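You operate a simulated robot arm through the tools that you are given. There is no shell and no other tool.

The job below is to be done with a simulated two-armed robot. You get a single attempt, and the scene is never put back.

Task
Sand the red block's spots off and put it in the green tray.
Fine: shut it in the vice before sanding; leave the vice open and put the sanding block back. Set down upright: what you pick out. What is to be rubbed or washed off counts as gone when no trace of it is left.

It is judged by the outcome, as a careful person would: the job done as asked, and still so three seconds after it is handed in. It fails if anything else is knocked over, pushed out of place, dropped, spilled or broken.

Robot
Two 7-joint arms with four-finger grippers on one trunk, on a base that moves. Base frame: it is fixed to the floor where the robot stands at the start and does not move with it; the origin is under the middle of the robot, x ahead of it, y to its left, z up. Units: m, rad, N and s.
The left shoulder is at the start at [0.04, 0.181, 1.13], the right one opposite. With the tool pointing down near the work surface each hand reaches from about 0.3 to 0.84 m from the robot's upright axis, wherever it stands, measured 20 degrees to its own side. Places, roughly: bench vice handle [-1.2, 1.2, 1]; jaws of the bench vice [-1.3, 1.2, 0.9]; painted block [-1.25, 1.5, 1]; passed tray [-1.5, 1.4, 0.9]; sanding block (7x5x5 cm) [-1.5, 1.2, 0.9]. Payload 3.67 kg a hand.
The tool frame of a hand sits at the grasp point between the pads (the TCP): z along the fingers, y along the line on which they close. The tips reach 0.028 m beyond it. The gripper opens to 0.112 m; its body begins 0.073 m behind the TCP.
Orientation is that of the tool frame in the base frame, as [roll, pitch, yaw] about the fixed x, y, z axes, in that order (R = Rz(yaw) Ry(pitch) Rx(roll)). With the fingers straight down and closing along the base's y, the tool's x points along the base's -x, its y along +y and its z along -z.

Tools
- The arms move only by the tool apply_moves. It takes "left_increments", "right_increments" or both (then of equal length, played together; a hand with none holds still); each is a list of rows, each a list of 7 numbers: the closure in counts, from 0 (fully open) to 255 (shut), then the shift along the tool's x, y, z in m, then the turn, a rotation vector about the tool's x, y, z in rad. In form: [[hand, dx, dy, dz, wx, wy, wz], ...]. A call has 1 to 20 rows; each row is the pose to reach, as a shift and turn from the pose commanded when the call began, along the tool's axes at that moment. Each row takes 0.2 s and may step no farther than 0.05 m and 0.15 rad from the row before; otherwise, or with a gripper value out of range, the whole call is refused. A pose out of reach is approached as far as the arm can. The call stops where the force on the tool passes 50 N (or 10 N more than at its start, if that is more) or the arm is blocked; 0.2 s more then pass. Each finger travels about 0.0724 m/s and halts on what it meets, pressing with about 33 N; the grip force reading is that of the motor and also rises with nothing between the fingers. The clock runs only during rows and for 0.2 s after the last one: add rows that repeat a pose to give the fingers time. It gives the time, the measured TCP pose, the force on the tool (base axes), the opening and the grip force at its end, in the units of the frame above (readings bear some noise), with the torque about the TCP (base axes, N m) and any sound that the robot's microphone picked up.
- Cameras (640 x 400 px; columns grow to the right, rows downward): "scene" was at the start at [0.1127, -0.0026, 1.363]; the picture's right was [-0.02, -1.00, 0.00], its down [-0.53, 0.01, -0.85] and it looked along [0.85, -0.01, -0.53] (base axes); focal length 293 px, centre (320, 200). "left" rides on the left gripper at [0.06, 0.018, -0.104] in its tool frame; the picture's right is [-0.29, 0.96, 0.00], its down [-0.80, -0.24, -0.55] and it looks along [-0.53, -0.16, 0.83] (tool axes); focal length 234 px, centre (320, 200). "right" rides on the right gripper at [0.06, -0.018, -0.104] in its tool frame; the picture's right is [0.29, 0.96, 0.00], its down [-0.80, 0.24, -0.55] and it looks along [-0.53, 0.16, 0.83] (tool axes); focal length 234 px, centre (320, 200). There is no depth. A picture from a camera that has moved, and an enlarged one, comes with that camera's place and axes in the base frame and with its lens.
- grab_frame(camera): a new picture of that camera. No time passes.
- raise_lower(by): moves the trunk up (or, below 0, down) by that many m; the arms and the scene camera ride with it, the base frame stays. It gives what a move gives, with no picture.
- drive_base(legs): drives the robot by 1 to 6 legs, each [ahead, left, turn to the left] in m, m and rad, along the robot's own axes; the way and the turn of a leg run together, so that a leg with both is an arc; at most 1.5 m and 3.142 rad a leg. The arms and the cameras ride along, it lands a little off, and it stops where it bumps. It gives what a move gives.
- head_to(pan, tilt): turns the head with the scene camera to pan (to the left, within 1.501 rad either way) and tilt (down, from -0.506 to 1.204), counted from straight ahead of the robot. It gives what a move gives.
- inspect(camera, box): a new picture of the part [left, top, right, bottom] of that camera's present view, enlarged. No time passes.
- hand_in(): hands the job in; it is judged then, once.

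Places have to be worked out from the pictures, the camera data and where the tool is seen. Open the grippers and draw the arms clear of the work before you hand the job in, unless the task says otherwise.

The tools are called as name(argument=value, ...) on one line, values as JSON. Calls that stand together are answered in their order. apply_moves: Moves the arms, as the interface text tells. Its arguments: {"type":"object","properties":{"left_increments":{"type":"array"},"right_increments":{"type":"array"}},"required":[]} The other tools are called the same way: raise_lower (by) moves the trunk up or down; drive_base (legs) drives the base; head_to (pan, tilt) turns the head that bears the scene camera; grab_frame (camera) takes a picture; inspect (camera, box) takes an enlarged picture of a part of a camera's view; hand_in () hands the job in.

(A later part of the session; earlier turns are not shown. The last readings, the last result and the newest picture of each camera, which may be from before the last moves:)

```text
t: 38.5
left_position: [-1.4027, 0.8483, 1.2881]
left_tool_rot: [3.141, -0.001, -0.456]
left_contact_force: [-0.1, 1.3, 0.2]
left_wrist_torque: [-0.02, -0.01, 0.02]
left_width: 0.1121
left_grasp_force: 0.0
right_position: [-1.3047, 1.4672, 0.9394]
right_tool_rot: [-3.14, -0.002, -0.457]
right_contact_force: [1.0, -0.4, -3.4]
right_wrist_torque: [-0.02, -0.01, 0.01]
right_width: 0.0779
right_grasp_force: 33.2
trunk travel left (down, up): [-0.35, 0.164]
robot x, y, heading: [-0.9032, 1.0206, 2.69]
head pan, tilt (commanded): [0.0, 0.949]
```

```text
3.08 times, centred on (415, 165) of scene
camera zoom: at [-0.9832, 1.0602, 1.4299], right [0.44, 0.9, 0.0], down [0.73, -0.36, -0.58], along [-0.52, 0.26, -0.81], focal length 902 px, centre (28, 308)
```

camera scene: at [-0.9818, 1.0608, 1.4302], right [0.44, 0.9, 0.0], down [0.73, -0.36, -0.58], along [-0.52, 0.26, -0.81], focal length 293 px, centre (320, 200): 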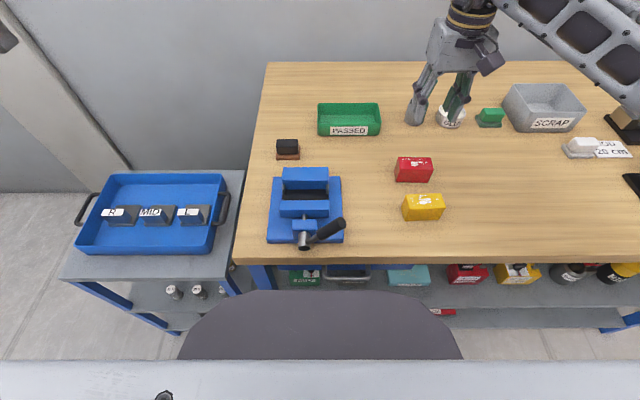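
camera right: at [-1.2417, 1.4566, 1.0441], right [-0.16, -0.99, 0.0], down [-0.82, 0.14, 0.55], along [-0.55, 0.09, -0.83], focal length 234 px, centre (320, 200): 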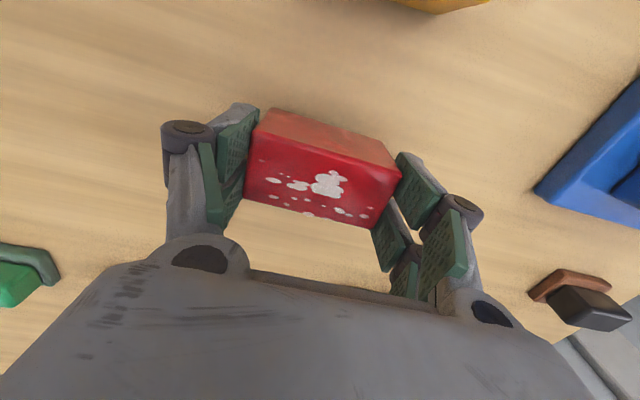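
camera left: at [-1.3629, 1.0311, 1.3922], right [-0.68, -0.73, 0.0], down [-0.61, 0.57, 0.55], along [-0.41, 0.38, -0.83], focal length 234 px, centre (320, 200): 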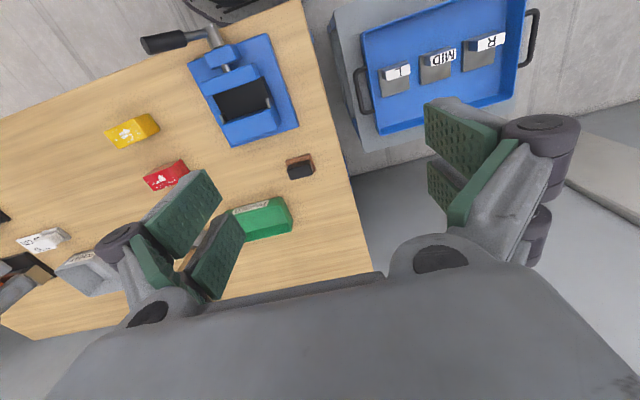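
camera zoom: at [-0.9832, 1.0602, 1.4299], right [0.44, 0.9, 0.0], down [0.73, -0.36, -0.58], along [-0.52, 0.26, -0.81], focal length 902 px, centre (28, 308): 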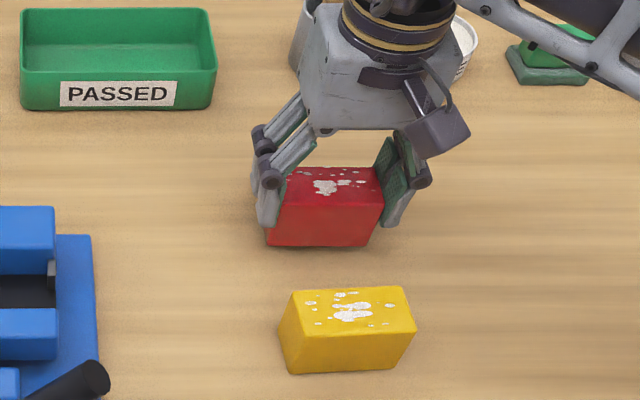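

The block came up with the hand: width 0.078 m, grip 33 N, about 3.4 N of weight. I lift on to about z 1.10.

apply_moves(right_increments=[[255, 0, 0, -0.015, 0, 0, 0], [255, 0, 0, -0.035, 0, 0, 0], [255, 0, 0, -0.06, 0, 0, 0], [255, 0, 0, -0.09, 0, 0, 0], [255, 0, 0, -0.12, 0, 0, 0], [255, 0, 0, -0.145, 0, 0, 0], [255, 0, 0, -0.16, 0, 0, 0], [255, 0, 0, -0.16, 0, 0, 0]])

grab_frame(camera="right")

```text
t: 40.3
left_position: [-1.4027, 0.8497, 1.2898]
left_tool_rot: [3.14, 0.0, -0.454]
left_contact_force: [-0.7, -0.6, -0.4]
left_wrist_torque: [0.01, 0.03, -0.03]
left_width: 0.112
left_grasp_force: 0.1
right_position: [-1.3038, 1.4654, 1.099]
right_tool_rot: [3.141, 0.001, -0.454]
right_contact_force: [-0.4, 1.0, -3.6]
right_wrist_torque: [0.01, -0.01, 0.0]
right_width: 0.078
right_grasp_force: 33.0
trunk travel left (down, up): [-0.35, 0.164]
robot x, y, heading: [-0.9032, 1.0181, 2.684]
head pan, tilt (commanded): [0.0, 0.949]
```

```text
taken
camera right: at [-1.24, 1.4558, 1.2038], right [-0.16, -0.99, 0.0], down [-0.82, 0.14, 0.55], along [-0.55, 0.09, -0.83], focal length 234 px, centre (320, 200)
```

right: 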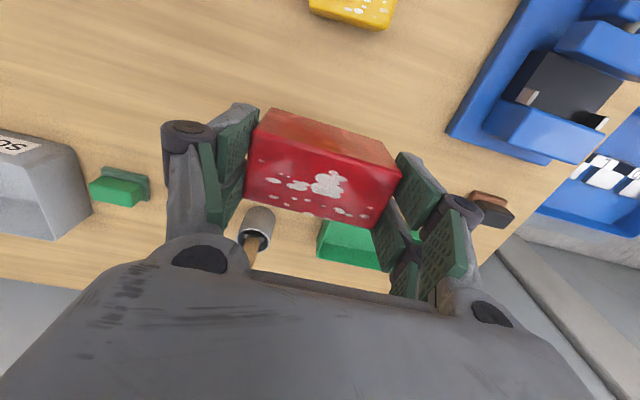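

The hold is steady. I carry the block over the vice (0.096 m nearer to me and 0.253 m to the left) at the same height.

apply_moves(right_increments=[[255, 0.008, 0.02, 0, 0, 0, 0], [255, 0.02, 0.053, 0, 0, 0, 0], [255, 0.034, 0.09, 0, 0, 0, 0], [255, 0.048, 0.127, 0, 0, 0, 0], [255, 0.062, 0.164, 0, 0, 0, 0], [255, 0.076, 0.2, 0, 0, 0, 0], [255, 0.088, 0.232, 0, 0, 0, 0], [255, 0.0964, 0.2527, 0, 0, 0, 0], [255, 0.0964, 0.2527, 0, 0, 0, 0]])

grab_frame(camera="right")

grab_frame(camera="scene")

grab_frame(camera="left")

```text
t: 42.3
left_position: [-1.403, 0.8486, 1.2889]
left_tool_rot: [3.141, 0.0, -0.456]
left_contact_force: [0.1, 0.3, -0.1]
left_wrist_torque: [0.03, 0.0, 0.0]
left_width: 0.1119
left_grasp_force: 0.1
right_position: [-1.3303, 1.198, 1.0991]
right_tool_rot: [3.141, 0.0, -0.457]
right_contact_force: [0.5, -0.2, -4.0]
right_wrist_torque: [-0.01, 0.01, -0.02]
right_width: 0.0778
right_grasp_force: 33.5
trunk travel left (down, up): [-0.35, 0.164]
robot x, y, heading: [-0.9035, 1.0204, 2.687]
head pan, tilt (commanded): [0.0, 0.949]
```

```text
taken
camera right: at [-1.2667, 1.1878, 1.2042], right [-0.16, -0.99, 0.0], down [-0.82, 0.14, 0.55], along [-0.55, 0.09, -0.83], focal length 234 px, centre (320, 200)
```

right: 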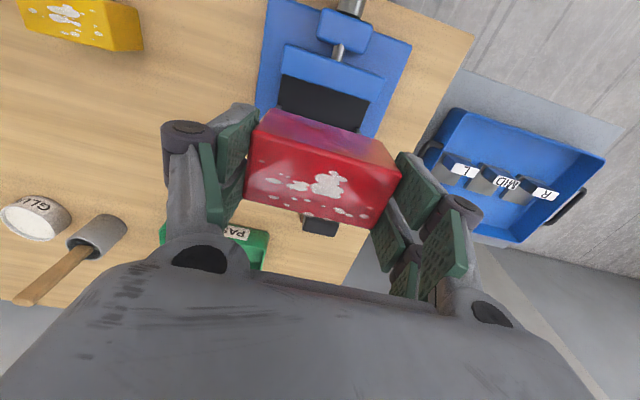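

```text
taken
camera scene: at [-0.9831, 1.0605, 1.4299], right [0.44, 0.9, 0.0], down [0.73, -0.36, -0.58], along [-0.52, 0.26, -0.81], focal length 293 px, centre (320, 200)
```

scene: 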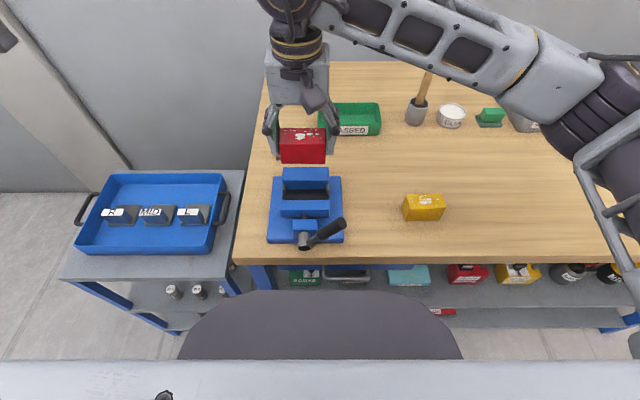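

```text
taken
camera left: at [-1.3575, 0.807, 1.3935], right [-0.68, -0.73, 0.0], down [-0.61, 0.57, 0.55], along [-0.41, 0.38, -0.83], focal length 234 px, centre (320, 200)
```

left: 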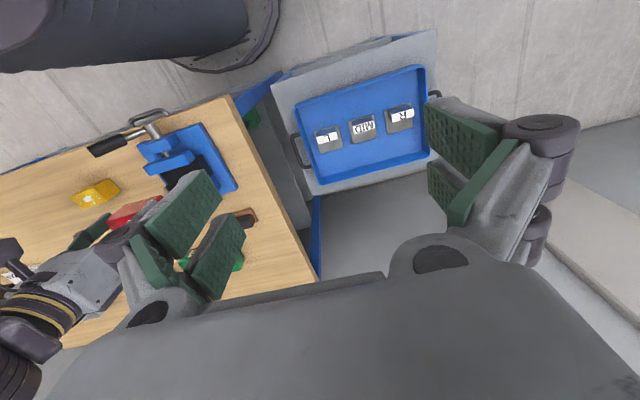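

The block hangs behind the jaws in the picture because it is high. I zoom in to check its place against the jaw gap by calculation before lowering.

inspect(camera="scene", box=[255, 110, 355, 220])

inspect(camera="right", box=[220, 0, 440, 240])

```text
3.64 times, centred on (305, 165) of scene
camera zoom: at [-0.9831, 1.0605, 1.4299], right [0.44, 0.9, 0.0], down [0.73, -0.36, -0.58], along [-0.52, 0.26, -0.81], focal length 1066 px, centre (374, 327)
```

zoom: 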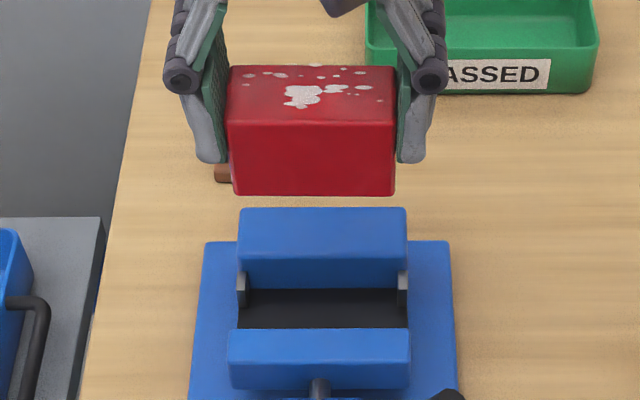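

```text
1.67 times, centred on (330, 120) of right
camera zoom: at [-1.2667, 1.1878, 1.2042], right [-0.16, -0.99, 0.0], down [-0.82, 0.14, 0.55], along [-0.55, 0.09, -0.83], focal length 390 px, centre (303, 333)
```

zoom: 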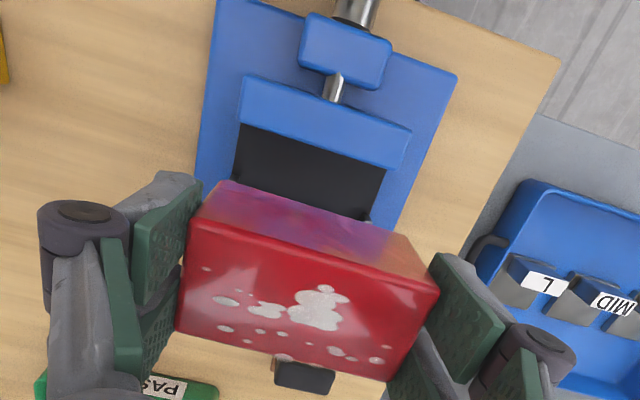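

Scene and wrist views agree the block is centred over the jaw gap to within about 2 mm: shift 2 mm nearer and 1 mm left. I lower until its bottom is about 1 cm above the jaws and look again.

apply_moves(right_increments=[[255, 0.002, 0.001, 0.015, 0, 0, 0], [255, 0.002, 0.001, 0.035, 0, 0, 0], [255, 0.002, 0.001, 0.055, 0, 0, 0], [255, 0.002, 0.001, 0.075, 0, 0, 0], [255, 0.002, 0.001, 0.087, 0, 0, 0], [255, 0.002, 0.001, 0.087, 0, 0, 0]])

inspect(camera="scene", box=[255, 130, 355, 240])

inspect(camera="right", box=[180, 0, 480, 260])

```text
t: 43.7
left_position: [-1.4013, 0.8488, 1.288]
left_tool_rot: [3.141, 0.001, -0.456]
left_contact_force: [0.4, -0.1, 0.8]
left_wrist_torque: [0.0, -0.04, 0.0]
left_width: 0.1123
left_grasp_force: 0.0
right_position: [-1.3278, 1.1951, 1.0121]
right_tool_rot: [-3.141, -0.001, -0.455]
right_contact_force: [0.3, -0.4, -3.3]
right_wrist_torque: [-0.02, 0.04, -0.01]
right_width: 0.0777
right_grasp_force: 32.9
trunk travel left (down, up): [-0.35, 0.164]
robot x, y, heading: [-0.8992, 1.0176, 2.688]
head pan, tilt (commanded): [0.0, 0.949]
```

```text
3.64 times, centred on (305, 185) of scene
camera zoom: at [-0.9833, 1.0597, 1.43], right [0.44, 0.9, 0.0], down [0.73, -0.36, -0.58], along [-0.52, 0.26, -0.81], focal length 1066 px, centre (374, 254)
```

zoom: 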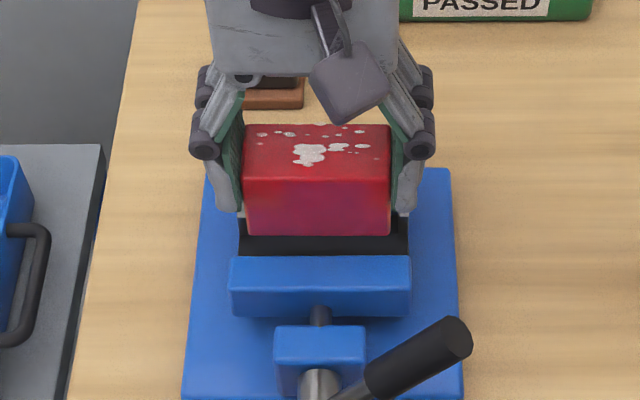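

```text
1.54 times, centred on (330, 130) of right
camera zoom: at [-1.265, 1.1849, 1.1174], right [-0.16, -0.99, 0.0], down [-0.82, 0.14, 0.55], along [-0.55, 0.09, -0.83], focal length 360 px, centre (305, 308)
```

zoom: 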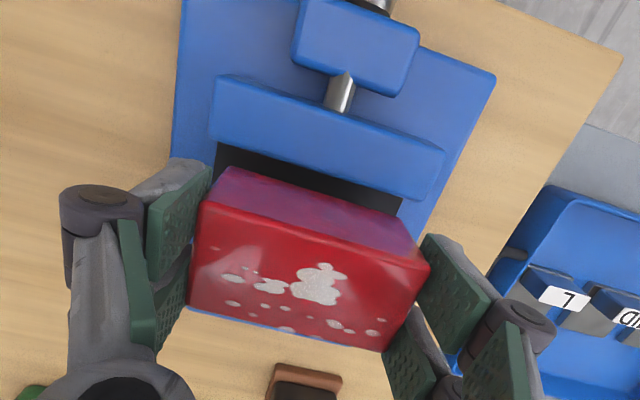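

Clearances look like about 6 mm in front and 7 mm behind, and the ends sit within the jaws. I lower further into the gap, stopping about 5 mm above the estimated bed height.

apply_moves(right_increments=[[255, 0, 0, 0.01, 0, 0, 0], [255, 0, 0, 0.02, 0, 0, 0], [255, 0, 0, 0.03, 0, 0, 0], [255, 0, 0, 0.036, 0, 0, 0], [255, 0, 0, 0.036, 0, 0, 0]])

inspect(camera="scene", box=[255, 140, 355, 240])

inspect(camera="right", box=[180, 0, 480, 260])

```text
t: 44.9
left_position: [-1.4033, 0.8475, 1.2888]
left_tool_rot: [3.141, 0.0, -0.454]
left_contact_force: [0.3, 0.3, -0.1]
left_wrist_torque: [0.02, 0.04, 0.01]
left_width: 0.112
left_grasp_force: 0.1
right_position: [-1.3272, 1.1952, 0.9772]
right_tool_rot: [-3.14, 0.0, -0.456]
right_contact_force: [0.4, -0.2, -3.4]
right_wrist_torque: [0.0, 0.01, 0.01]
right_width: 0.0778
right_grasp_force: 33.4
trunk travel left (down, up): [-0.35, 0.164]
robot x, y, heading: [-0.9017, 1.0223, 2.685]
head pan, tilt (commanded): [0.0, 0.949]
```

```text
4.00 times, centred on (305, 190) of scene
camera zoom: at [-0.9832, 1.0599, 1.4299], right [0.44, 0.9, 0.0], down [0.73, -0.36, -0.58], along [-0.52, 0.26, -0.81], focal length 1172 px, centre (380, 240)
```

zoom: 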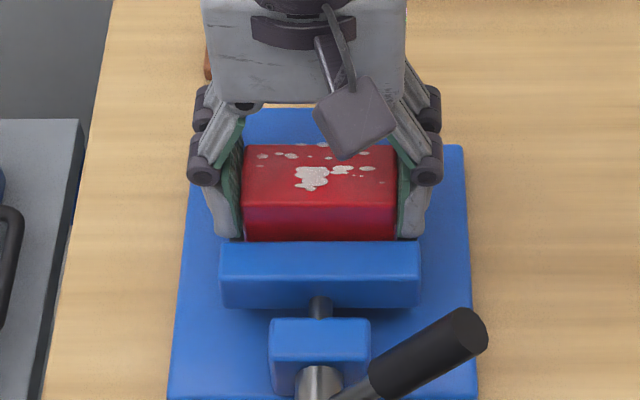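

```text
1.54 times, centred on (330, 130) of right
camera zoom: at [-1.265, 1.185, 1.0815], right [-0.16, -0.99, 0.0], down [-0.82, 0.14, 0.55], along [-0.55, 0.09, -0.83], focal length 360 px, centre (305, 308)
```

zoom: 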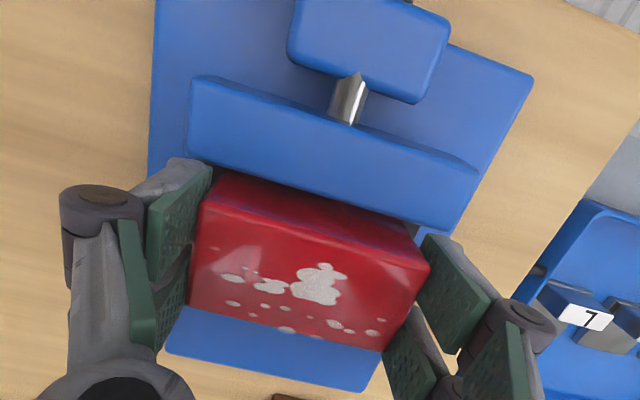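

No contact yet (force steady at -3.4 N). I lower on in 2 mm steps, watching for the bed to take up the weight.

apply_moves(right_increments=[[255, 0, 0, 0.002, 0, 0, 0], [255, 0, 0, 0.004, 0, 0, 0], [255, 0, 0, 0.005, 0, 0, 0]])

```text
t: 45.7
left_position: [-1.3999, 0.8485, 1.2902]
left_tool_rot: [3.141, 0.003, -0.456]
left_contact_force: [0.4, 0.4, 0.2]
left_wrist_torque: [-0.01, 0.01, 0.0]
left_width: 0.1119
left_grasp_force: 0.0
right_position: [-1.3282, 1.1954, 0.9763]
right_tool_rot: [3.136, 0.006, -0.457]
right_contact_force: [0.8, 4.4, 35.0]
right_wrist_torque: [-0.71, 1.28, -0.08]
right_width: 0.078
right_grasp_force: 32.8
trunk travel left (down, up): [-0.35, 0.164]
robot x, y, heading: [-0.9031, 1.0226, 2.686]
head pan, tilt (commanded): [0.0, 0.949]
```

The tool felt 35 N, and the torque places the contact at about 2.3 cm behind and 3.8 cm left of the TCP: the left rear pad touches the top of the back jaw. I back up 8 mm, then turn 0.02 rad and shift 2 mm toward me to free that pad.

apply_moves(right_increments=[[255, 0, 0, -0.004, 0, 0, 0], [255, 0, 0, -0.008, 0, 0, 0], [255, 0.0015, 0, -0.008, 0, 0, -0.02], [255, 0.0015, 0, -0.008, 0, 0, -0.02]])

inspect(camera="right", box=[180, 0, 480, 260])

inspect(camera="scene", box=[275, 160, 335, 220])

```text
t: 46.7
left_position: [-1.4021, 0.8484, 1.2898]
left_tool_rot: [-3.141, 0.0, -0.455]
left_contact_force: [-0.1, 0.3, 0.5]
left_wrist_torque: [-0.02, -0.04, -0.01]
left_width: 0.1119
left_grasp_force: 0.1
right_position: [-1.3266, 1.1939, 0.9799]
right_tool_rot: [-3.14, -0.001, -0.435]
right_contact_force: [0.3, 0.6, -3.8]
right_wrist_torque: [-0.01, -0.02, 0.01]
right_width: 0.078
right_grasp_force: 33.2
trunk travel left (down, up): [-0.35, 0.164]
robot x, y, heading: [-0.9061, 1.0205, 2.683]
head pan, tilt (commanded): [0.0, 0.949]
```

```text
1.54 times, centred on (330, 130) of right
camera zoom: at [-1.263, 1.1855, 1.084], right [-0.14, -0.99, 0.0], down [-0.83, 0.12, 0.55], along [-0.55, 0.08, -0.83], focal length 360 px, centre (305, 308)
```

zoom: 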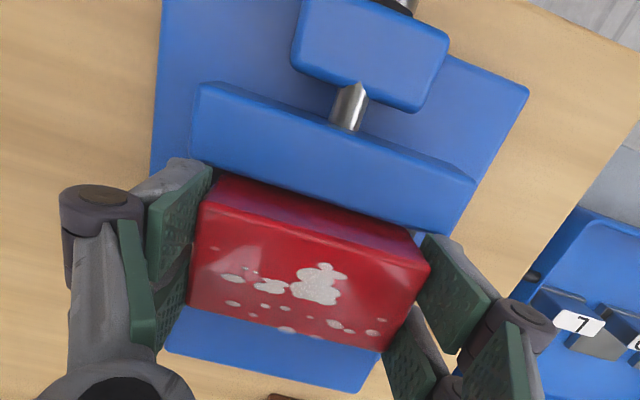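

```text
6.67 times, centred on (305, 190) of scene
camera zoom: at [-0.9835, 1.0597, 1.4299], right [0.44, 0.9, 0.0], down [0.73, -0.36, -0.58], along [-0.52, 0.26, -0.81], focal length 1954 px, centre (420, 267)
```

zoom: 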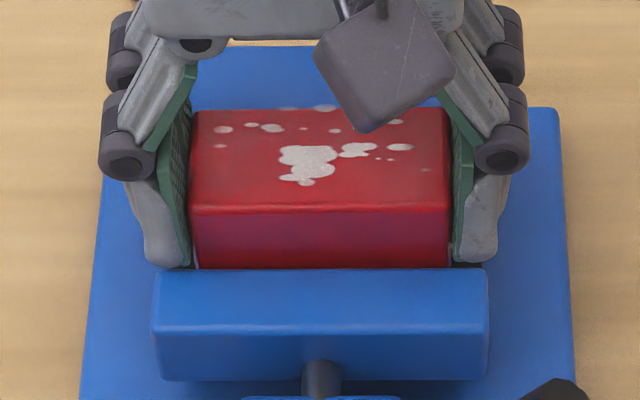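

Contact is gone and the block's lower 2 cm already stand between the jaws. I try lowering again in small steps with the new yaw.

apply_moves(right_increments=[[255, 0, 0, 0.002, 0, 0, 0], [255, 0, 0, 0.004, 0, 0, 0], [255, 0, 0, 0.006, 0, 0, 0]])

```text
t: 47.5
left_position: [-1.402, 0.8476, 1.2899]
left_tool_rot: [3.141, 0.002, -0.456]
left_contact_force: [0.1, -0.5, 0.0]
left_wrist_torque: [0.03, 0.01, -0.03]
left_width: 0.112
left_grasp_force: 0.0
right_position: [-1.3259, 1.1935, 0.9768]
right_tool_rot: [3.139, 0.006, -0.437]
right_contact_force: [1.6, 2.9, 23.1]
right_wrist_torque: [0.53, -0.92, 0.28]
right_width: 0.0777
right_grasp_force: 32.9
trunk travel left (down, up): [-0.35, 0.164]
robot x, y, heading: [-0.902, 1.0208, 2.689]
head pan, tilt (commanded): [0.0, 0.949]
```

Now the front right pad touches the front jaw instead, so the pads have only about 1 mm of play. I raise 5 mm, shift back by 1 mm keeping this yaw, and try once more.

apply_moves(right_increments=[[255, 0, 0, -0.003, 0, 0, 0], [255, 0, 0, -0.006, 0, 0, 0], [255, -0.001, 0, -0.006, 0, 0, -0.003], [255, -0.001, 0, -0.003, 0, 0, -0.003], [255, -0.001, 0, -0.001, 0, 0, -0.003], [255, -0.001, 0, 0.001, 0, 0, -0.003]])

```text
t: 48.9
left_position: [-1.4002, 0.8488, 1.2896]
left_tool_rot: [-3.141, 0.002, -0.455]
left_contact_force: [0.2, -0.3, 0.1]
left_wrist_torque: [0.0, 0.02, -0.01]
left_width: 0.112
left_grasp_force: 0.0
right_position: [-1.3267, 1.1946, 0.9767]
right_tool_rot: [3.135, 0.006, -0.433]
right_contact_force: [-0.2, 6.4, 33.1]
right_wrist_torque: [-0.83, -0.34, 0.83]
right_width: 0.078
right_grasp_force: 33.2
trunk travel left (down, up): [-0.35, 0.164]
robot x, y, heading: [-0.904, 1.0166, 2.689]
head pan, tilt (commanded): [0.0, 0.949]
```

The fingers cannot enter the gap, their tips rest on the jaw tops. The block's bottom is already 2+ cm between the jaws and only millimetres above the bed, so I raise 5 mm to unload and open the gripper just a little to let it settle on the bed.

apply_moves(right_increments=[[255, 0, 0, -0.003, 0, 0, 0], [255, 0, 0, -0.0045, 0, 0, 0], [255, 0, 0, -0.0045, 0, 0, 0], [74, 0, 0, -0.0045, 0, 0, 0], [66, 0, 0, -0.0045, 0, 0, 0], [58, 0, 0, -0.0045, 0, 0, 0], [50, 0, 0, -0.0045, 0, 0, 0]])

inspect(camera="right", box=[180, 0, 480, 260])

inspect(camera="scene", box=[275, 160, 335, 220])

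```text
t: 50.5
left_position: [-1.4031, 0.8488, 1.2888]
left_tool_rot: [3.142, -0.002, -0.454]
left_contact_force: [0.2, -0.1, -0.2]
left_wrist_torque: [-0.04, -0.02, -0.01]
left_width: 0.1121
left_grasp_force: 0.1
right_position: [-1.3256, 1.1936, 0.9769]
right_tool_rot: [-3.141, -0.002, -0.433]
right_contact_force: [-0.2, 0.4, -0.2]
right_wrist_torque: [0.0, 0.04, 0.01]
right_width: 0.0901
right_grasp_force: 0.1
trunk travel left (down, up): [-0.35, 0.164]
robot x, y, heading: [-0.9047, 1.0196, 2.686]
head pan, tilt (commanded): [0.0, 0.949]
```

```text
1.54 times, centred on (330, 130) of right
camera zoom: at [-1.2631, 1.1864, 1.0815], right [-0.14, -0.99, 0.0], down [-0.83, 0.12, 0.55], along [-0.55, 0.08, -0.83], focal length 360 px, centre (305, 308)
```

zoom: 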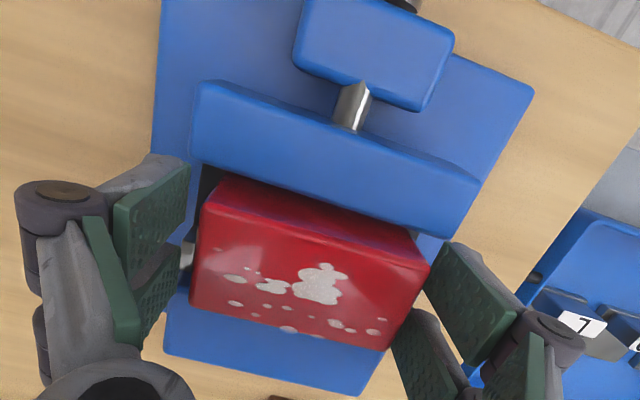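

```text
6.67 times, centred on (305, 190) of scene
camera zoom: at [-0.9828, 1.0599, 1.43], right [0.44, 0.9, 0.0], down [0.73, -0.36, -0.58], along [-0.52, 0.26, -0.81], focal length 1954 px, centre (420, 267)
```

zoom: 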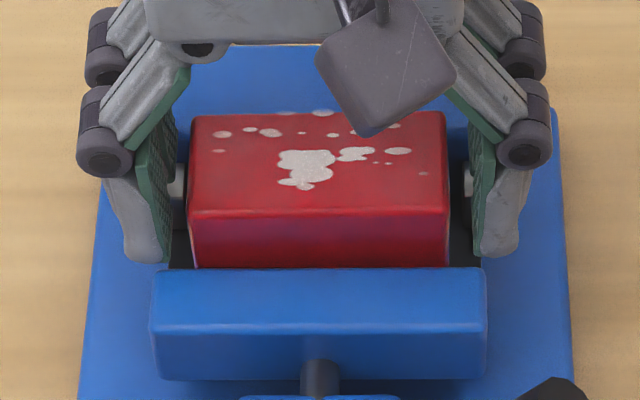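

The block settled only a couple of millimetres and stands square between jaws and tabs. I raise the right hand straight up.

apply_moves(right_increments=[[40, 0, 0, -0.01, 0, 0, 0], [30, 0, 0, -0.03, 0, 0, 0], [20, 0, 0, -0.06, 0, 0, 0], [10, 0, 0, -0.1, 0, 0, 0], [0, 0, 0, -0.14, 0, 0, 0], [0, 0, 0, -0.15, 0, 0, 0], [0, 0, 0, -0.15, 0, 0, 0]])

grab_frame(camera="right")

inspect(camera="scene", box=[255, 155, 365, 265])

```text
t: 52.1
left_position: [-1.4026, 0.8492, 1.2903]
left_tool_rot: [-3.141, 0.0, -0.455]
left_contact_force: [-0.6, 0.7, -0.4]
left_wrist_torque: [0.0, -0.02, -0.02]
left_width: 0.1118
left_grasp_force: 0.0
right_position: [-1.3279, 1.1946, 1.1299]
right_tool_rot: [-3.141, 0.001, -0.432]
right_contact_force: [0.3, 0.3, -0.5]
right_wrist_torque: [0.02, 0.03, -0.01]
right_width: 0.1121
right_grasp_force: 0.1
trunk travel left (down, up): [-0.35, 0.164]
robot x, y, heading: [-0.9029, 1.0212, 2.688]
head pan, tilt (commanded): [0.0, 0.949]
```

```text
taken
camera right: at [-1.2631, 1.1867, 1.2337], right [-0.14, -0.99, 0.0], down [-0.82, 0.12, 0.55], along [-0.55, 0.08, -0.83], focal length 234 px, centre (320, 200)
```

right: 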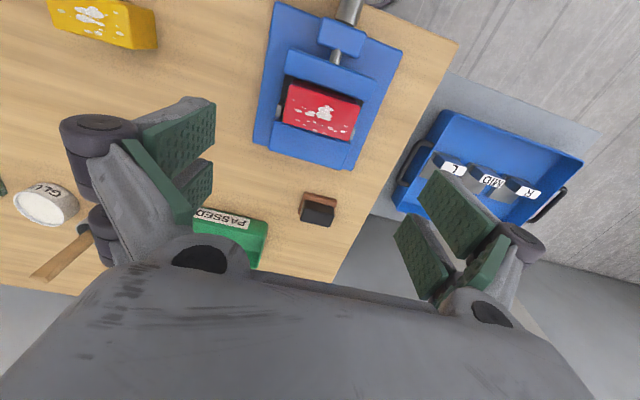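

```text
3.64 times, centred on (310, 210) of scene
camera zoom: at [-0.983, 1.0598, 1.43], right [0.44, 0.9, 0.0], down [0.73, -0.36, -0.58], along [-0.52, 0.26, -0.81], focal length 1066 px, centre (356, 164)
```

zoom: 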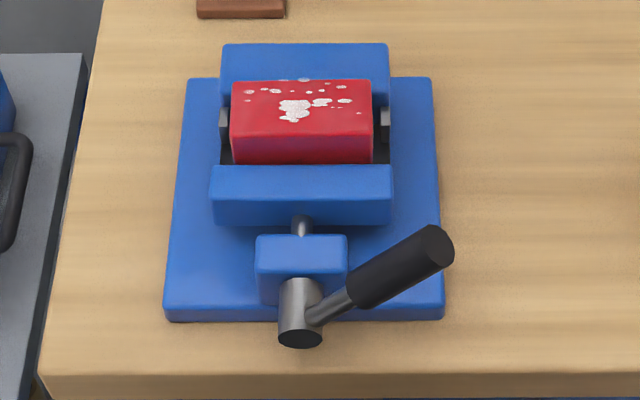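

The block sits well in the open vice. Now I need the lever's exact place, so I zoom on the handle with the left and right wrist cameras.

inspect(camera="left", box=[70, 90, 250, 210])

inspect(camera="scene", box=[290, 195, 360, 260])

```text
3.33 times, centred on (160, 150) of left
camera zoom: at [-1.3573, 0.8063, 1.3934], right [-0.68, -0.73, 0.0], down [-0.61, 0.57, 0.55], along [-0.41, 0.38, -0.83], focal length 781 px, centre (853, 367)
```

zoom: 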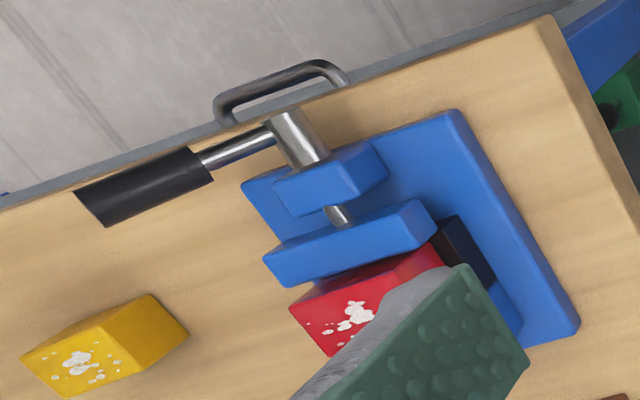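

```text
6.15 times, centred on (325, 228) of scene
camera zoom: at [-0.983, 1.0598, 1.43], right [0.44, 0.9, 0.0], down [0.73, -0.36, -0.58], along [-0.52, 0.26, -0.81], focal length 1803 px, centre (289, 31)
```

zoom: 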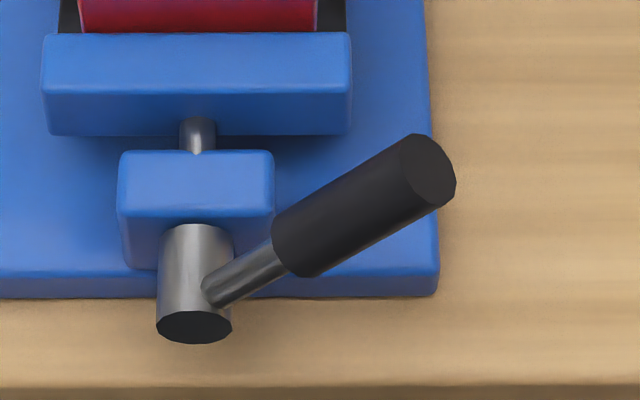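

Triangulating gives the lever's grip end at n 1.609, e 0.558, z 1.004. It leans about 38° to the right of vertical around a hub at e 0.489, z 0.918. I bring the closed right fingers to its right side, still above it, to push it over toward the left.

apply_moves(right_increments=[[50, 0.022, -0.026, -0.01, 0, 0, 0.01], [100, 0.044, -0.052, -0.02, 0, 0, 0.023], [150, 0.066, -0.078, -0.02, 0, 0, 0.023], [200, 0.088, -0.104, -0.02, 0, 0, 0.023], [255, 0.1101, -0.129, -0.02, 0, 0, 0.023], [255, 0.1101, -0.129, -0.02, 0, 0, 0.023], [255, 0.1101, -0.129, -0.02, 0, 0, 0.023]])

grab_frame(camera="scene")

grab_frame(camera="right")

grab_frame(camera="left")

```text
t: 53.7
left_position: [-1.4023, 0.8476, 1.2885]
left_tool_rot: [-3.141, -0.001, -0.456]
left_contact_force: [0.2, 0.3, 0.3]
left_wrist_torque: [-0.03, 0.02, -0.04]
left_width: 0.1121
left_grasp_force: 0.0
right_position: [-1.1723, 1.2649, 1.1479]
right_tool_rot: [-3.142, 0.002, -0.455]
right_contact_force: [0.0, 0.1, 0.0]
right_wrist_torque: [0.01, -0.02, 0.0]
right_width: 0.0002
right_grasp_force: 31.9
trunk travel left (down, up): [-0.35, 0.164]
robot x, y, heading: [-0.9045, 1.0197, 2.687]
head pan, tilt (commanded): [0.0, 0.949]
```

```text
taken
camera scene: at [-0.9827, 1.0599, 1.43], right [0.44, 0.9, 0.0], down [0.73, -0.36, -0.58], along [-0.52, 0.26, -0.81], focal length 293 px, centre (320, 200)
```

scene: 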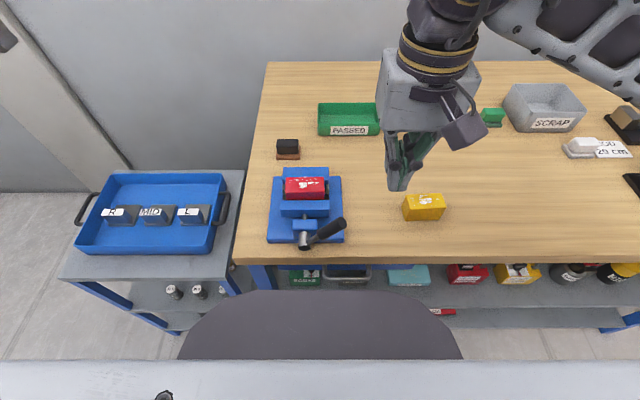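

```text
taken
camera right: at [-1.1096, 1.2552, 1.2533], right [-0.16, -0.99, 0.0], down [-0.82, 0.14, 0.55], along [-0.55, 0.09, -0.83], focal length 234 px, centre (320, 200)
```

right: 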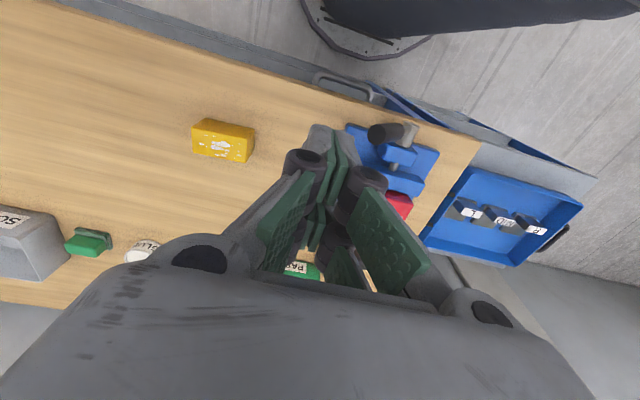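

```text
taken
camera left: at [-1.3571, 0.8064, 1.3935], right [-0.68, -0.73, 0.0], down [-0.61, 0.57, 0.55], along [-0.41, 0.38, -0.83], focal length 234 px, centre (320, 200)
```

left: 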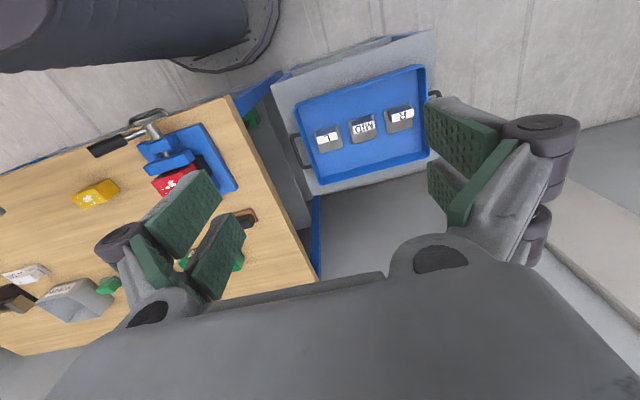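

The right hand is at n 1.609, e 0.620, to the right of the lever. I lower it so that the tips sit at about z 0.967, beside the grip.

apply_moves(right_increments=[[255, 0, 0, 0.03, 0, 0, 0], [255, 0, 0, 0.06, 0, 0, 0], [255, 0, 0, 0.09, 0, 0, 0], [255, 0, 0, 0.12, 0, 0, 0], [255, 0, 0, 0.15, 0, 0, 0], [255, 0, 0, 0.15, 0, 0, 0]])

inspect(camera="scene", box=[255, 140, 415, 265])

inspect(camera="left", box=[40, 90, 250, 230])

```text
t: 55.1
left_position: [-1.4023, 0.8487, 1.2881]
left_tool_rot: [-3.14, -0.001, -0.456]
left_contact_force: [-0.4, 0.1, -0.3]
left_wrist_torque: [0.0, 0.02, -0.01]
left_width: 0.1121
left_grasp_force: 0.1
right_position: [-1.175, 1.2671, 0.9981]
right_tool_rot: [-3.141, -0.001, -0.455]
right_contact_force: [0.1, 0.2, 0.8]
right_wrist_torque: [-0.01, 0.01, 0.01]
right_width: 0.0
right_grasp_force: 32.5
trunk travel left (down, up): [-0.35, 0.164]
robot x, y, heading: [-0.9013, 1.0174, 2.682]
head pan, tilt (commanded): [0.0, 0.949]
```

```text
3.20 times, centred on (335, 202) of scene
camera zoom: at [-0.983, 1.0596, 1.43], right [0.44, 0.9, 0.0], down [0.73, -0.36, -0.58], along [-0.52, 0.26, -0.81], focal length 938 px, centre (272, 192)
```

zoom: 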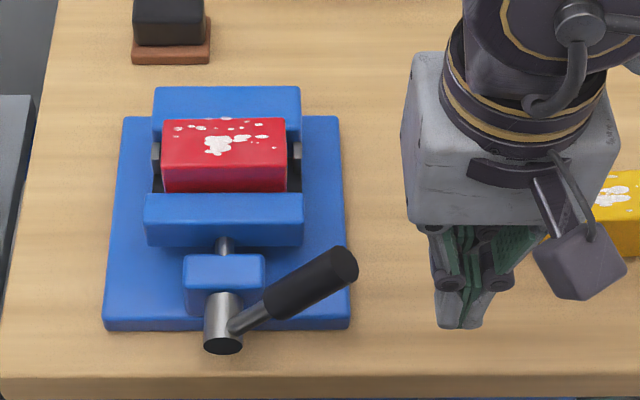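

```text
2.86 times, centred on (145, 160) of left
camera zoom: at [-1.3574, 0.8061, 1.3934], right [-0.68, -0.73, 0.0], down [-0.61, 0.57, 0.55], along [-0.41, 0.38, -0.83], focal length 669 px, centre (820, 314)
```

zoom: 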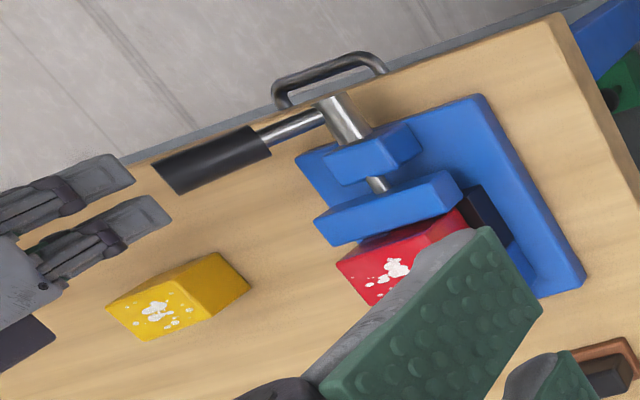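

The two right-hand fingers straddle the lever's plane. I push slowly to the left and watch the force and the jaws.

apply_moves(right_increments=[[255, 0, 0.015, 0, 0, 0, 0], [255, 0, 0.025, 0, 0, 0, 0], [255, 0, 0.033, 0, 0, 0, 0], [255, 0, 0.041, 0, 0, 0, 0], [255, 0, 0.049, 0, 0, 0, 0], [255, 0, 0.057, 0, 0, 0, 0]])

inspect(camera="scene", box=[255, 140, 415, 265])

```text
t: 56.5
left_position: [-1.4018, 0.8485, 1.2899]
left_tool_rot: [3.14, 0.003, -0.454]
left_contact_force: [0.7, -0.2, 0.3]
left_wrist_torque: [0.02, 0.01, 0.01]
left_width: 0.1121
left_grasp_force: 0.1
right_position: [-1.1989, 1.2145, 0.9983]
right_tool_rot: [3.141, 0.001, -0.456]
right_contact_force: [7.2, 3.4, 4.8]
right_wrist_torque: [-0.12, 0.1, 0.06]
right_width: 0.0003
right_grasp_force: 32.8
trunk travel left (down, up): [-0.35, 0.164]
robot x, y, heading: [-0.9028, 1.0162, 2.686]
head pan, tilt (commanded): [0.0, 0.949]
```

```text
3.20 times, centred on (335, 202) of scene
camera zoom: at [-0.982, 1.0595, 1.43], right [0.44, 0.9, 0.0], down [0.73, -0.36, -0.58], along [-0.52, 0.26, -0.81], focal length 938 px, centre (272, 192)
```

zoom: 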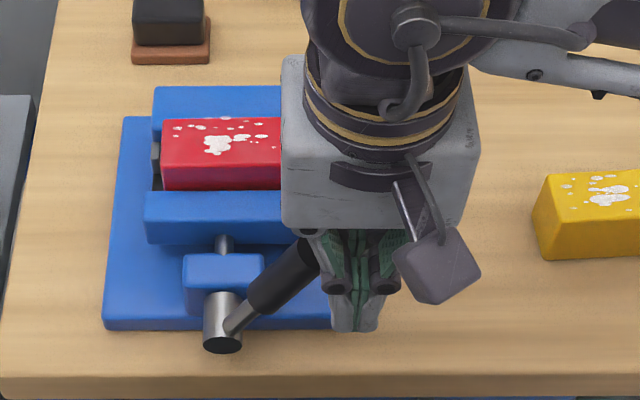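

The lever turns easily to the left at about 8 N, and the front jaw appears to have moved in slightly. I keep pushing in small steps.

apply_moves(right_increments=[[255, 0, 0.01, 0, 0, 0, 0], [255, 0, 0.02, 0, 0, 0, 0], [255, 0, 0.03, 0, 0, 0, 0], [255, 0, 0.04, 0, 0, 0, 0], [255, 0, 0.05, 0, 0, 0, 0]])

inspect(camera="scene", box=[255, 140, 415, 265])

inspect(camera="left", box=[40, 90, 250, 230])

```text
t: 57.7
left_position: [-1.4009, 0.8461, 1.2889]
left_tool_rot: [-3.141, 0.002, -0.455]
left_contact_force: [-0.1, 0.0, 0.2]
left_wrist_torque: [-0.03, 0.01, -0.02]
left_width: 0.112
left_grasp_force: 0.1
right_position: [-1.2202, 1.1685, 0.9969]
right_tool_rot: [3.141, 0.0, -0.454]
right_contact_force: [7.5, -3.9, 1.5]
right_wrist_torque: [0.1, 0.25, 0.15]
right_width: 0.0003
right_grasp_force: 32.7
trunk travel left (down, up): [-0.35, 0.164]
robot x, y, heading: [-0.9035, 1.0221, 2.682]
head pan, tilt (commanded): [0.0, 0.949]
```

```text
3.20 times, centred on (335, 202) of scene
camera zoom: at [-0.9816, 1.059, 1.4299], right [0.44, 0.9, 0.0], down [0.73, -0.36, -0.58], along [-0.52, 0.26, -0.81], focal length 938 px, centre (272, 192)
```

zoom: 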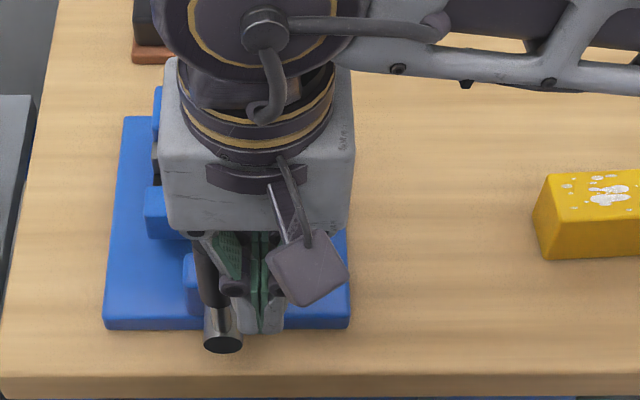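

```text
2.86 times, centred on (145, 160) of left
camera zoom: at [-1.356, 0.8054, 1.3937], right [-0.68, -0.73, 0.0], down [-0.61, 0.57, 0.56], along [-0.41, 0.38, -0.83], focal length 669 px, centre (820, 314)
```

zoom: 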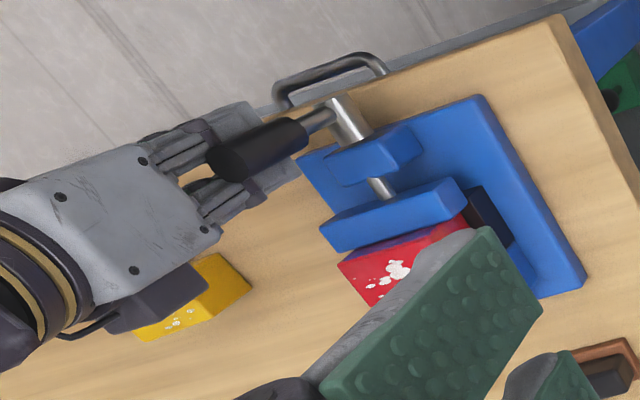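

The lever now stands about upright and the front jaw has clearly moved toward the block, so pushing left closes the vice. I continue to the left until the force rises.

apply_moves(right_increments=[[255, 0, 0.01, 0, 0, 0, 0], [255, 0, 0.02, 0, 0, 0, 0], [255, 0, 0.03, 0, 0, 0, 0], [255, 0, 0.04, 0, 0, 0, 0]])

inspect(camera="left", box=[40, 90, 250, 230])

inspect(camera="scene", box=[255, 140, 415, 265])

```text
t: 58.7
left_position: [-1.4024, 0.8477, 1.2879]
left_tool_rot: [3.141, 0.0, -0.455]
left_contact_force: [-0.2, -0.5, -0.5]
left_wrist_torque: [0.01, -0.01, 0.02]
left_width: 0.112
left_grasp_force: 0.1
right_position: [-1.239, 1.1327, 0.9977]
right_tool_rot: [3.139, 0.002, -0.458]
right_contact_force: [6.4, 2.2, 1.9]
right_wrist_torque: [0.06, -0.15, 0.04]
right_width: 0.0
right_grasp_force: 33.2
trunk travel left (down, up): [-0.35, 0.164]
robot x, y, heading: [-0.905, 1.0187, 2.687]
head pan, tilt (commanded): [0.0, 0.949]
```

```text
2.86 times, centred on (145, 160) of left
camera zoom: at [-1.3573, 0.8057, 1.3935], right [-0.68, -0.73, 0.0], down [-0.61, 0.57, 0.55], along [-0.41, 0.38, -0.83], focal length 669 px, centre (820, 314)
```

zoom: 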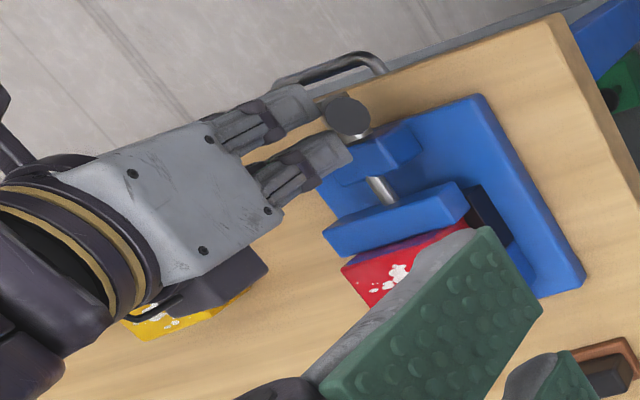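

```text
3.20 times, centred on (335, 202) of scene
camera zoom: at [-0.9829, 1.0593, 1.4301], right [0.44, 0.9, 0.0], down [0.73, -0.36, -0.58], along [-0.52, 0.26, -0.81], focal length 938 px, centre (272, 192)
```

zoom: 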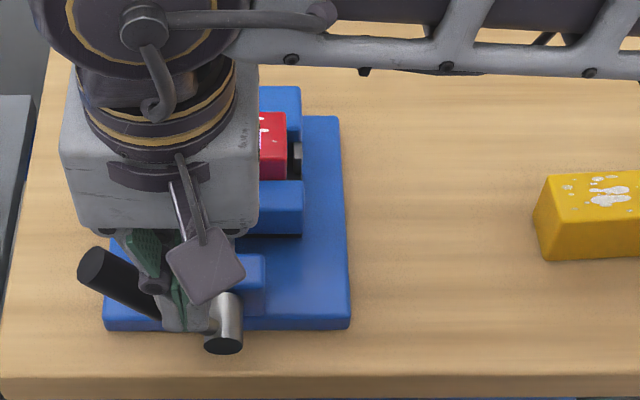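

The lever leans left about 45° now with only about 7 N, and the front jaw is near or at the block. I push on until the resistance rises.

apply_moves(right_increments=[[255, 0, 0.01, 0, 0, 0, 0], [255, 0, 0.02, 0, 0, 0, 0], [255, 0, 0.03, 0, 0, 0, 0]])

inspect(camera="left", box=[40, 90, 250, 230])

inspect(camera="scene", box=[255, 140, 415, 265])

```text
t: 59.2
left_position: [-1.4017, 0.851, 1.2905]
left_tool_rot: [3.141, 0.001, -0.458]
left_contact_force: [-0.5, -1.2, -0.5]
left_wrist_torque: [0.08, -0.05, 0.02]
left_width: 0.1121
left_grasp_force: 0.0
right_position: [-1.2384, 1.1293, 0.9967]
right_tool_rot: [-3.117, 0.0, -0.459]
right_contact_force: [27.9, 30.3, 22.2]
right_wrist_torque: [0.44, -0.57, 0.16]
right_width: 0.0
right_grasp_force: 33.3
trunk travel left (down, up): [-0.35, 0.164]
robot x, y, heading: [-0.901, 1.0149, 2.684]
head pan, tilt (commanded): [0.0, 0.949]
stopped in row 2 (right hand): the force on the tool passed its limit at 56 N (the readings are from after the stop); the commanded pose is now the measured one
```

```text
2.86 times, centred on (145, 160) of left
camera zoom: at [-1.3553, 0.8092, 1.3943], right [-0.68, -0.73, 0.0], down [-0.61, 0.57, 0.56], along [-0.41, 0.38, -0.83], focal length 669 px, centre (820, 314)
```

zoom: 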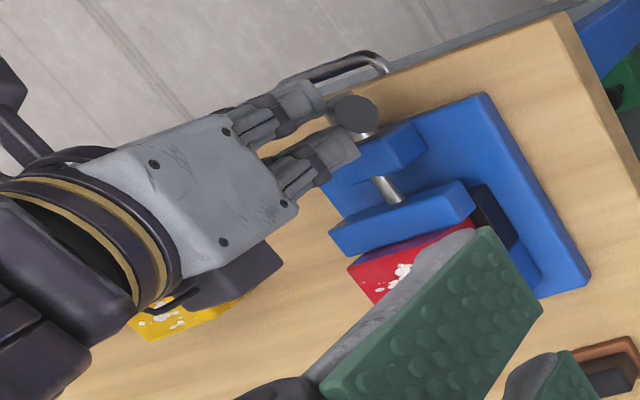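

```text
3.20 times, centred on (335, 202) of scene
camera zoom: at [-0.9799, 1.0615, 1.4303], right [0.44, 0.9, 0.0], down [0.73, -0.36, -0.58], along [-0.52, 0.26, -0.81], focal length 938 px, centre (272, 192)
```

zoom: 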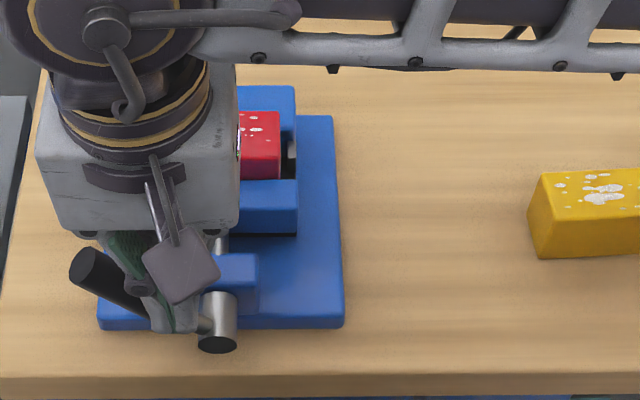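

The force jumped past 50 N at this point, which fits the jaw clamping the block. I back the fingers off to the right and raise the hand, then check that the lever stays and the block is gripped.

apply_moves(right_increments=[[255, 0, -0.01, 0, 0, 0, 0], [255, 0, -0.03, 0, 0, 0, 0], [255, 0, -0.03, -0.04, 0, 0, 0], [255, 0, -0.03, -0.08, 0, 0, 0], [255, 0, -0.05, -0.12, 0, 0, 0], [255, 0, -0.09, -0.15, 0, 0, 0], [255, 0, -0.14, -0.15, 0, 0, 0], [255, 0, -0.19, -0.15, 0, 0, 0], [255, 0, -0.24, -0.15, 0, 0, 0], [255, 0, -0.28, -0.15, 0, 0, 0]])

grab_frame(camera="scene")

inspect(camera="scene", box=[255, 155, 365, 265])

inspect(camera="left", box=[40, 90, 250, 230])

```text
t: 61.4
left_position: [-1.4008, 0.8508, 1.2893]
left_tool_rot: [-3.141, 0.002, -0.458]
left_contact_force: [0.2, -0.2, -0.1]
left_wrist_torque: [0.0, 0.02, 0.0]
left_width: 0.112
left_grasp_force: 0.1
right_position: [-1.1183, 1.3761, 1.1487]
right_tool_rot: [-3.127, 0.0, -0.457]
right_contact_force: [0.3, 0.0, 0.0]
right_wrist_torque: [0.02, 0.0, 0.01]
right_width: 0.0
right_grasp_force: 32.9
trunk travel left (down, up): [-0.35, 0.164]
robot x, y, heading: [-0.9019, 1.0219, 2.688]
head pan, tilt (commanded): [0.0, 0.949]
```

```text
taken
camera scene: at [-0.981, 1.0614, 1.43], right [0.44, 0.9, 0.0], down [0.73, -0.36, -0.58], along [-0.52, 0.26, -0.81], focal length 293 px, centre (320, 200)
```

scene: 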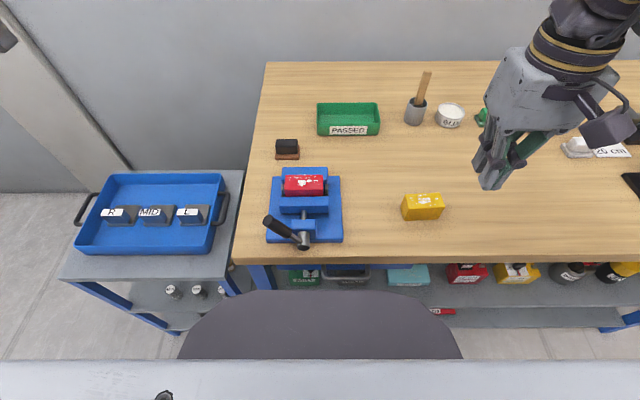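

```text
3.64 times, centred on (310, 210) of scene
camera zoom: at [-0.981, 1.0614, 1.43], right [0.44, 0.9, 0.0], down [0.73, -0.36, -0.58], along [-0.52, 0.26, -0.81], focal length 1066 px, centre (356, 164)
```

zoom: 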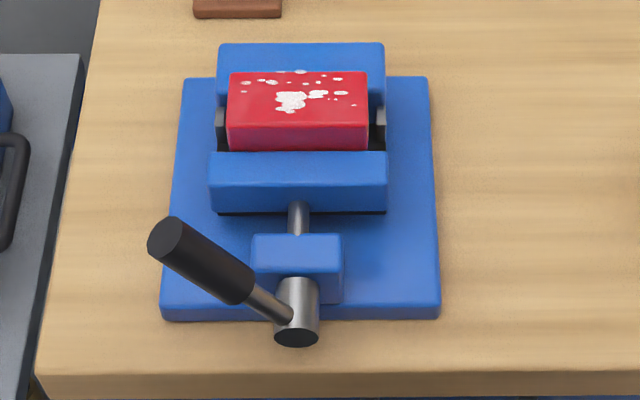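

```text
2.86 times, centred on (145, 160) of left
camera zoom: at [-1.3557, 0.8084, 1.3941], right [-0.68, -0.73, 0.0], down [-0.61, 0.57, 0.55], along [-0.41, 0.38, -0.83], focal length 669 px, centre (820, 314)
```

zoom: 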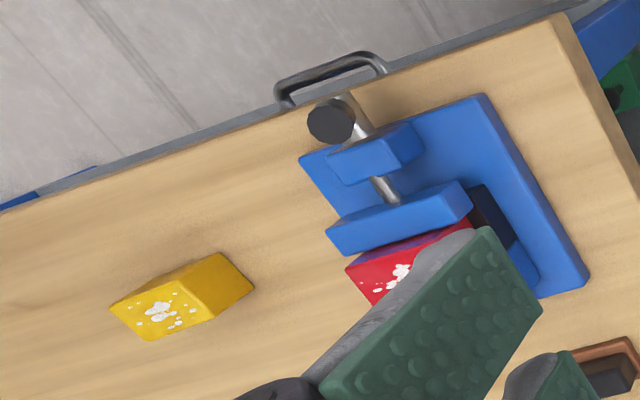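

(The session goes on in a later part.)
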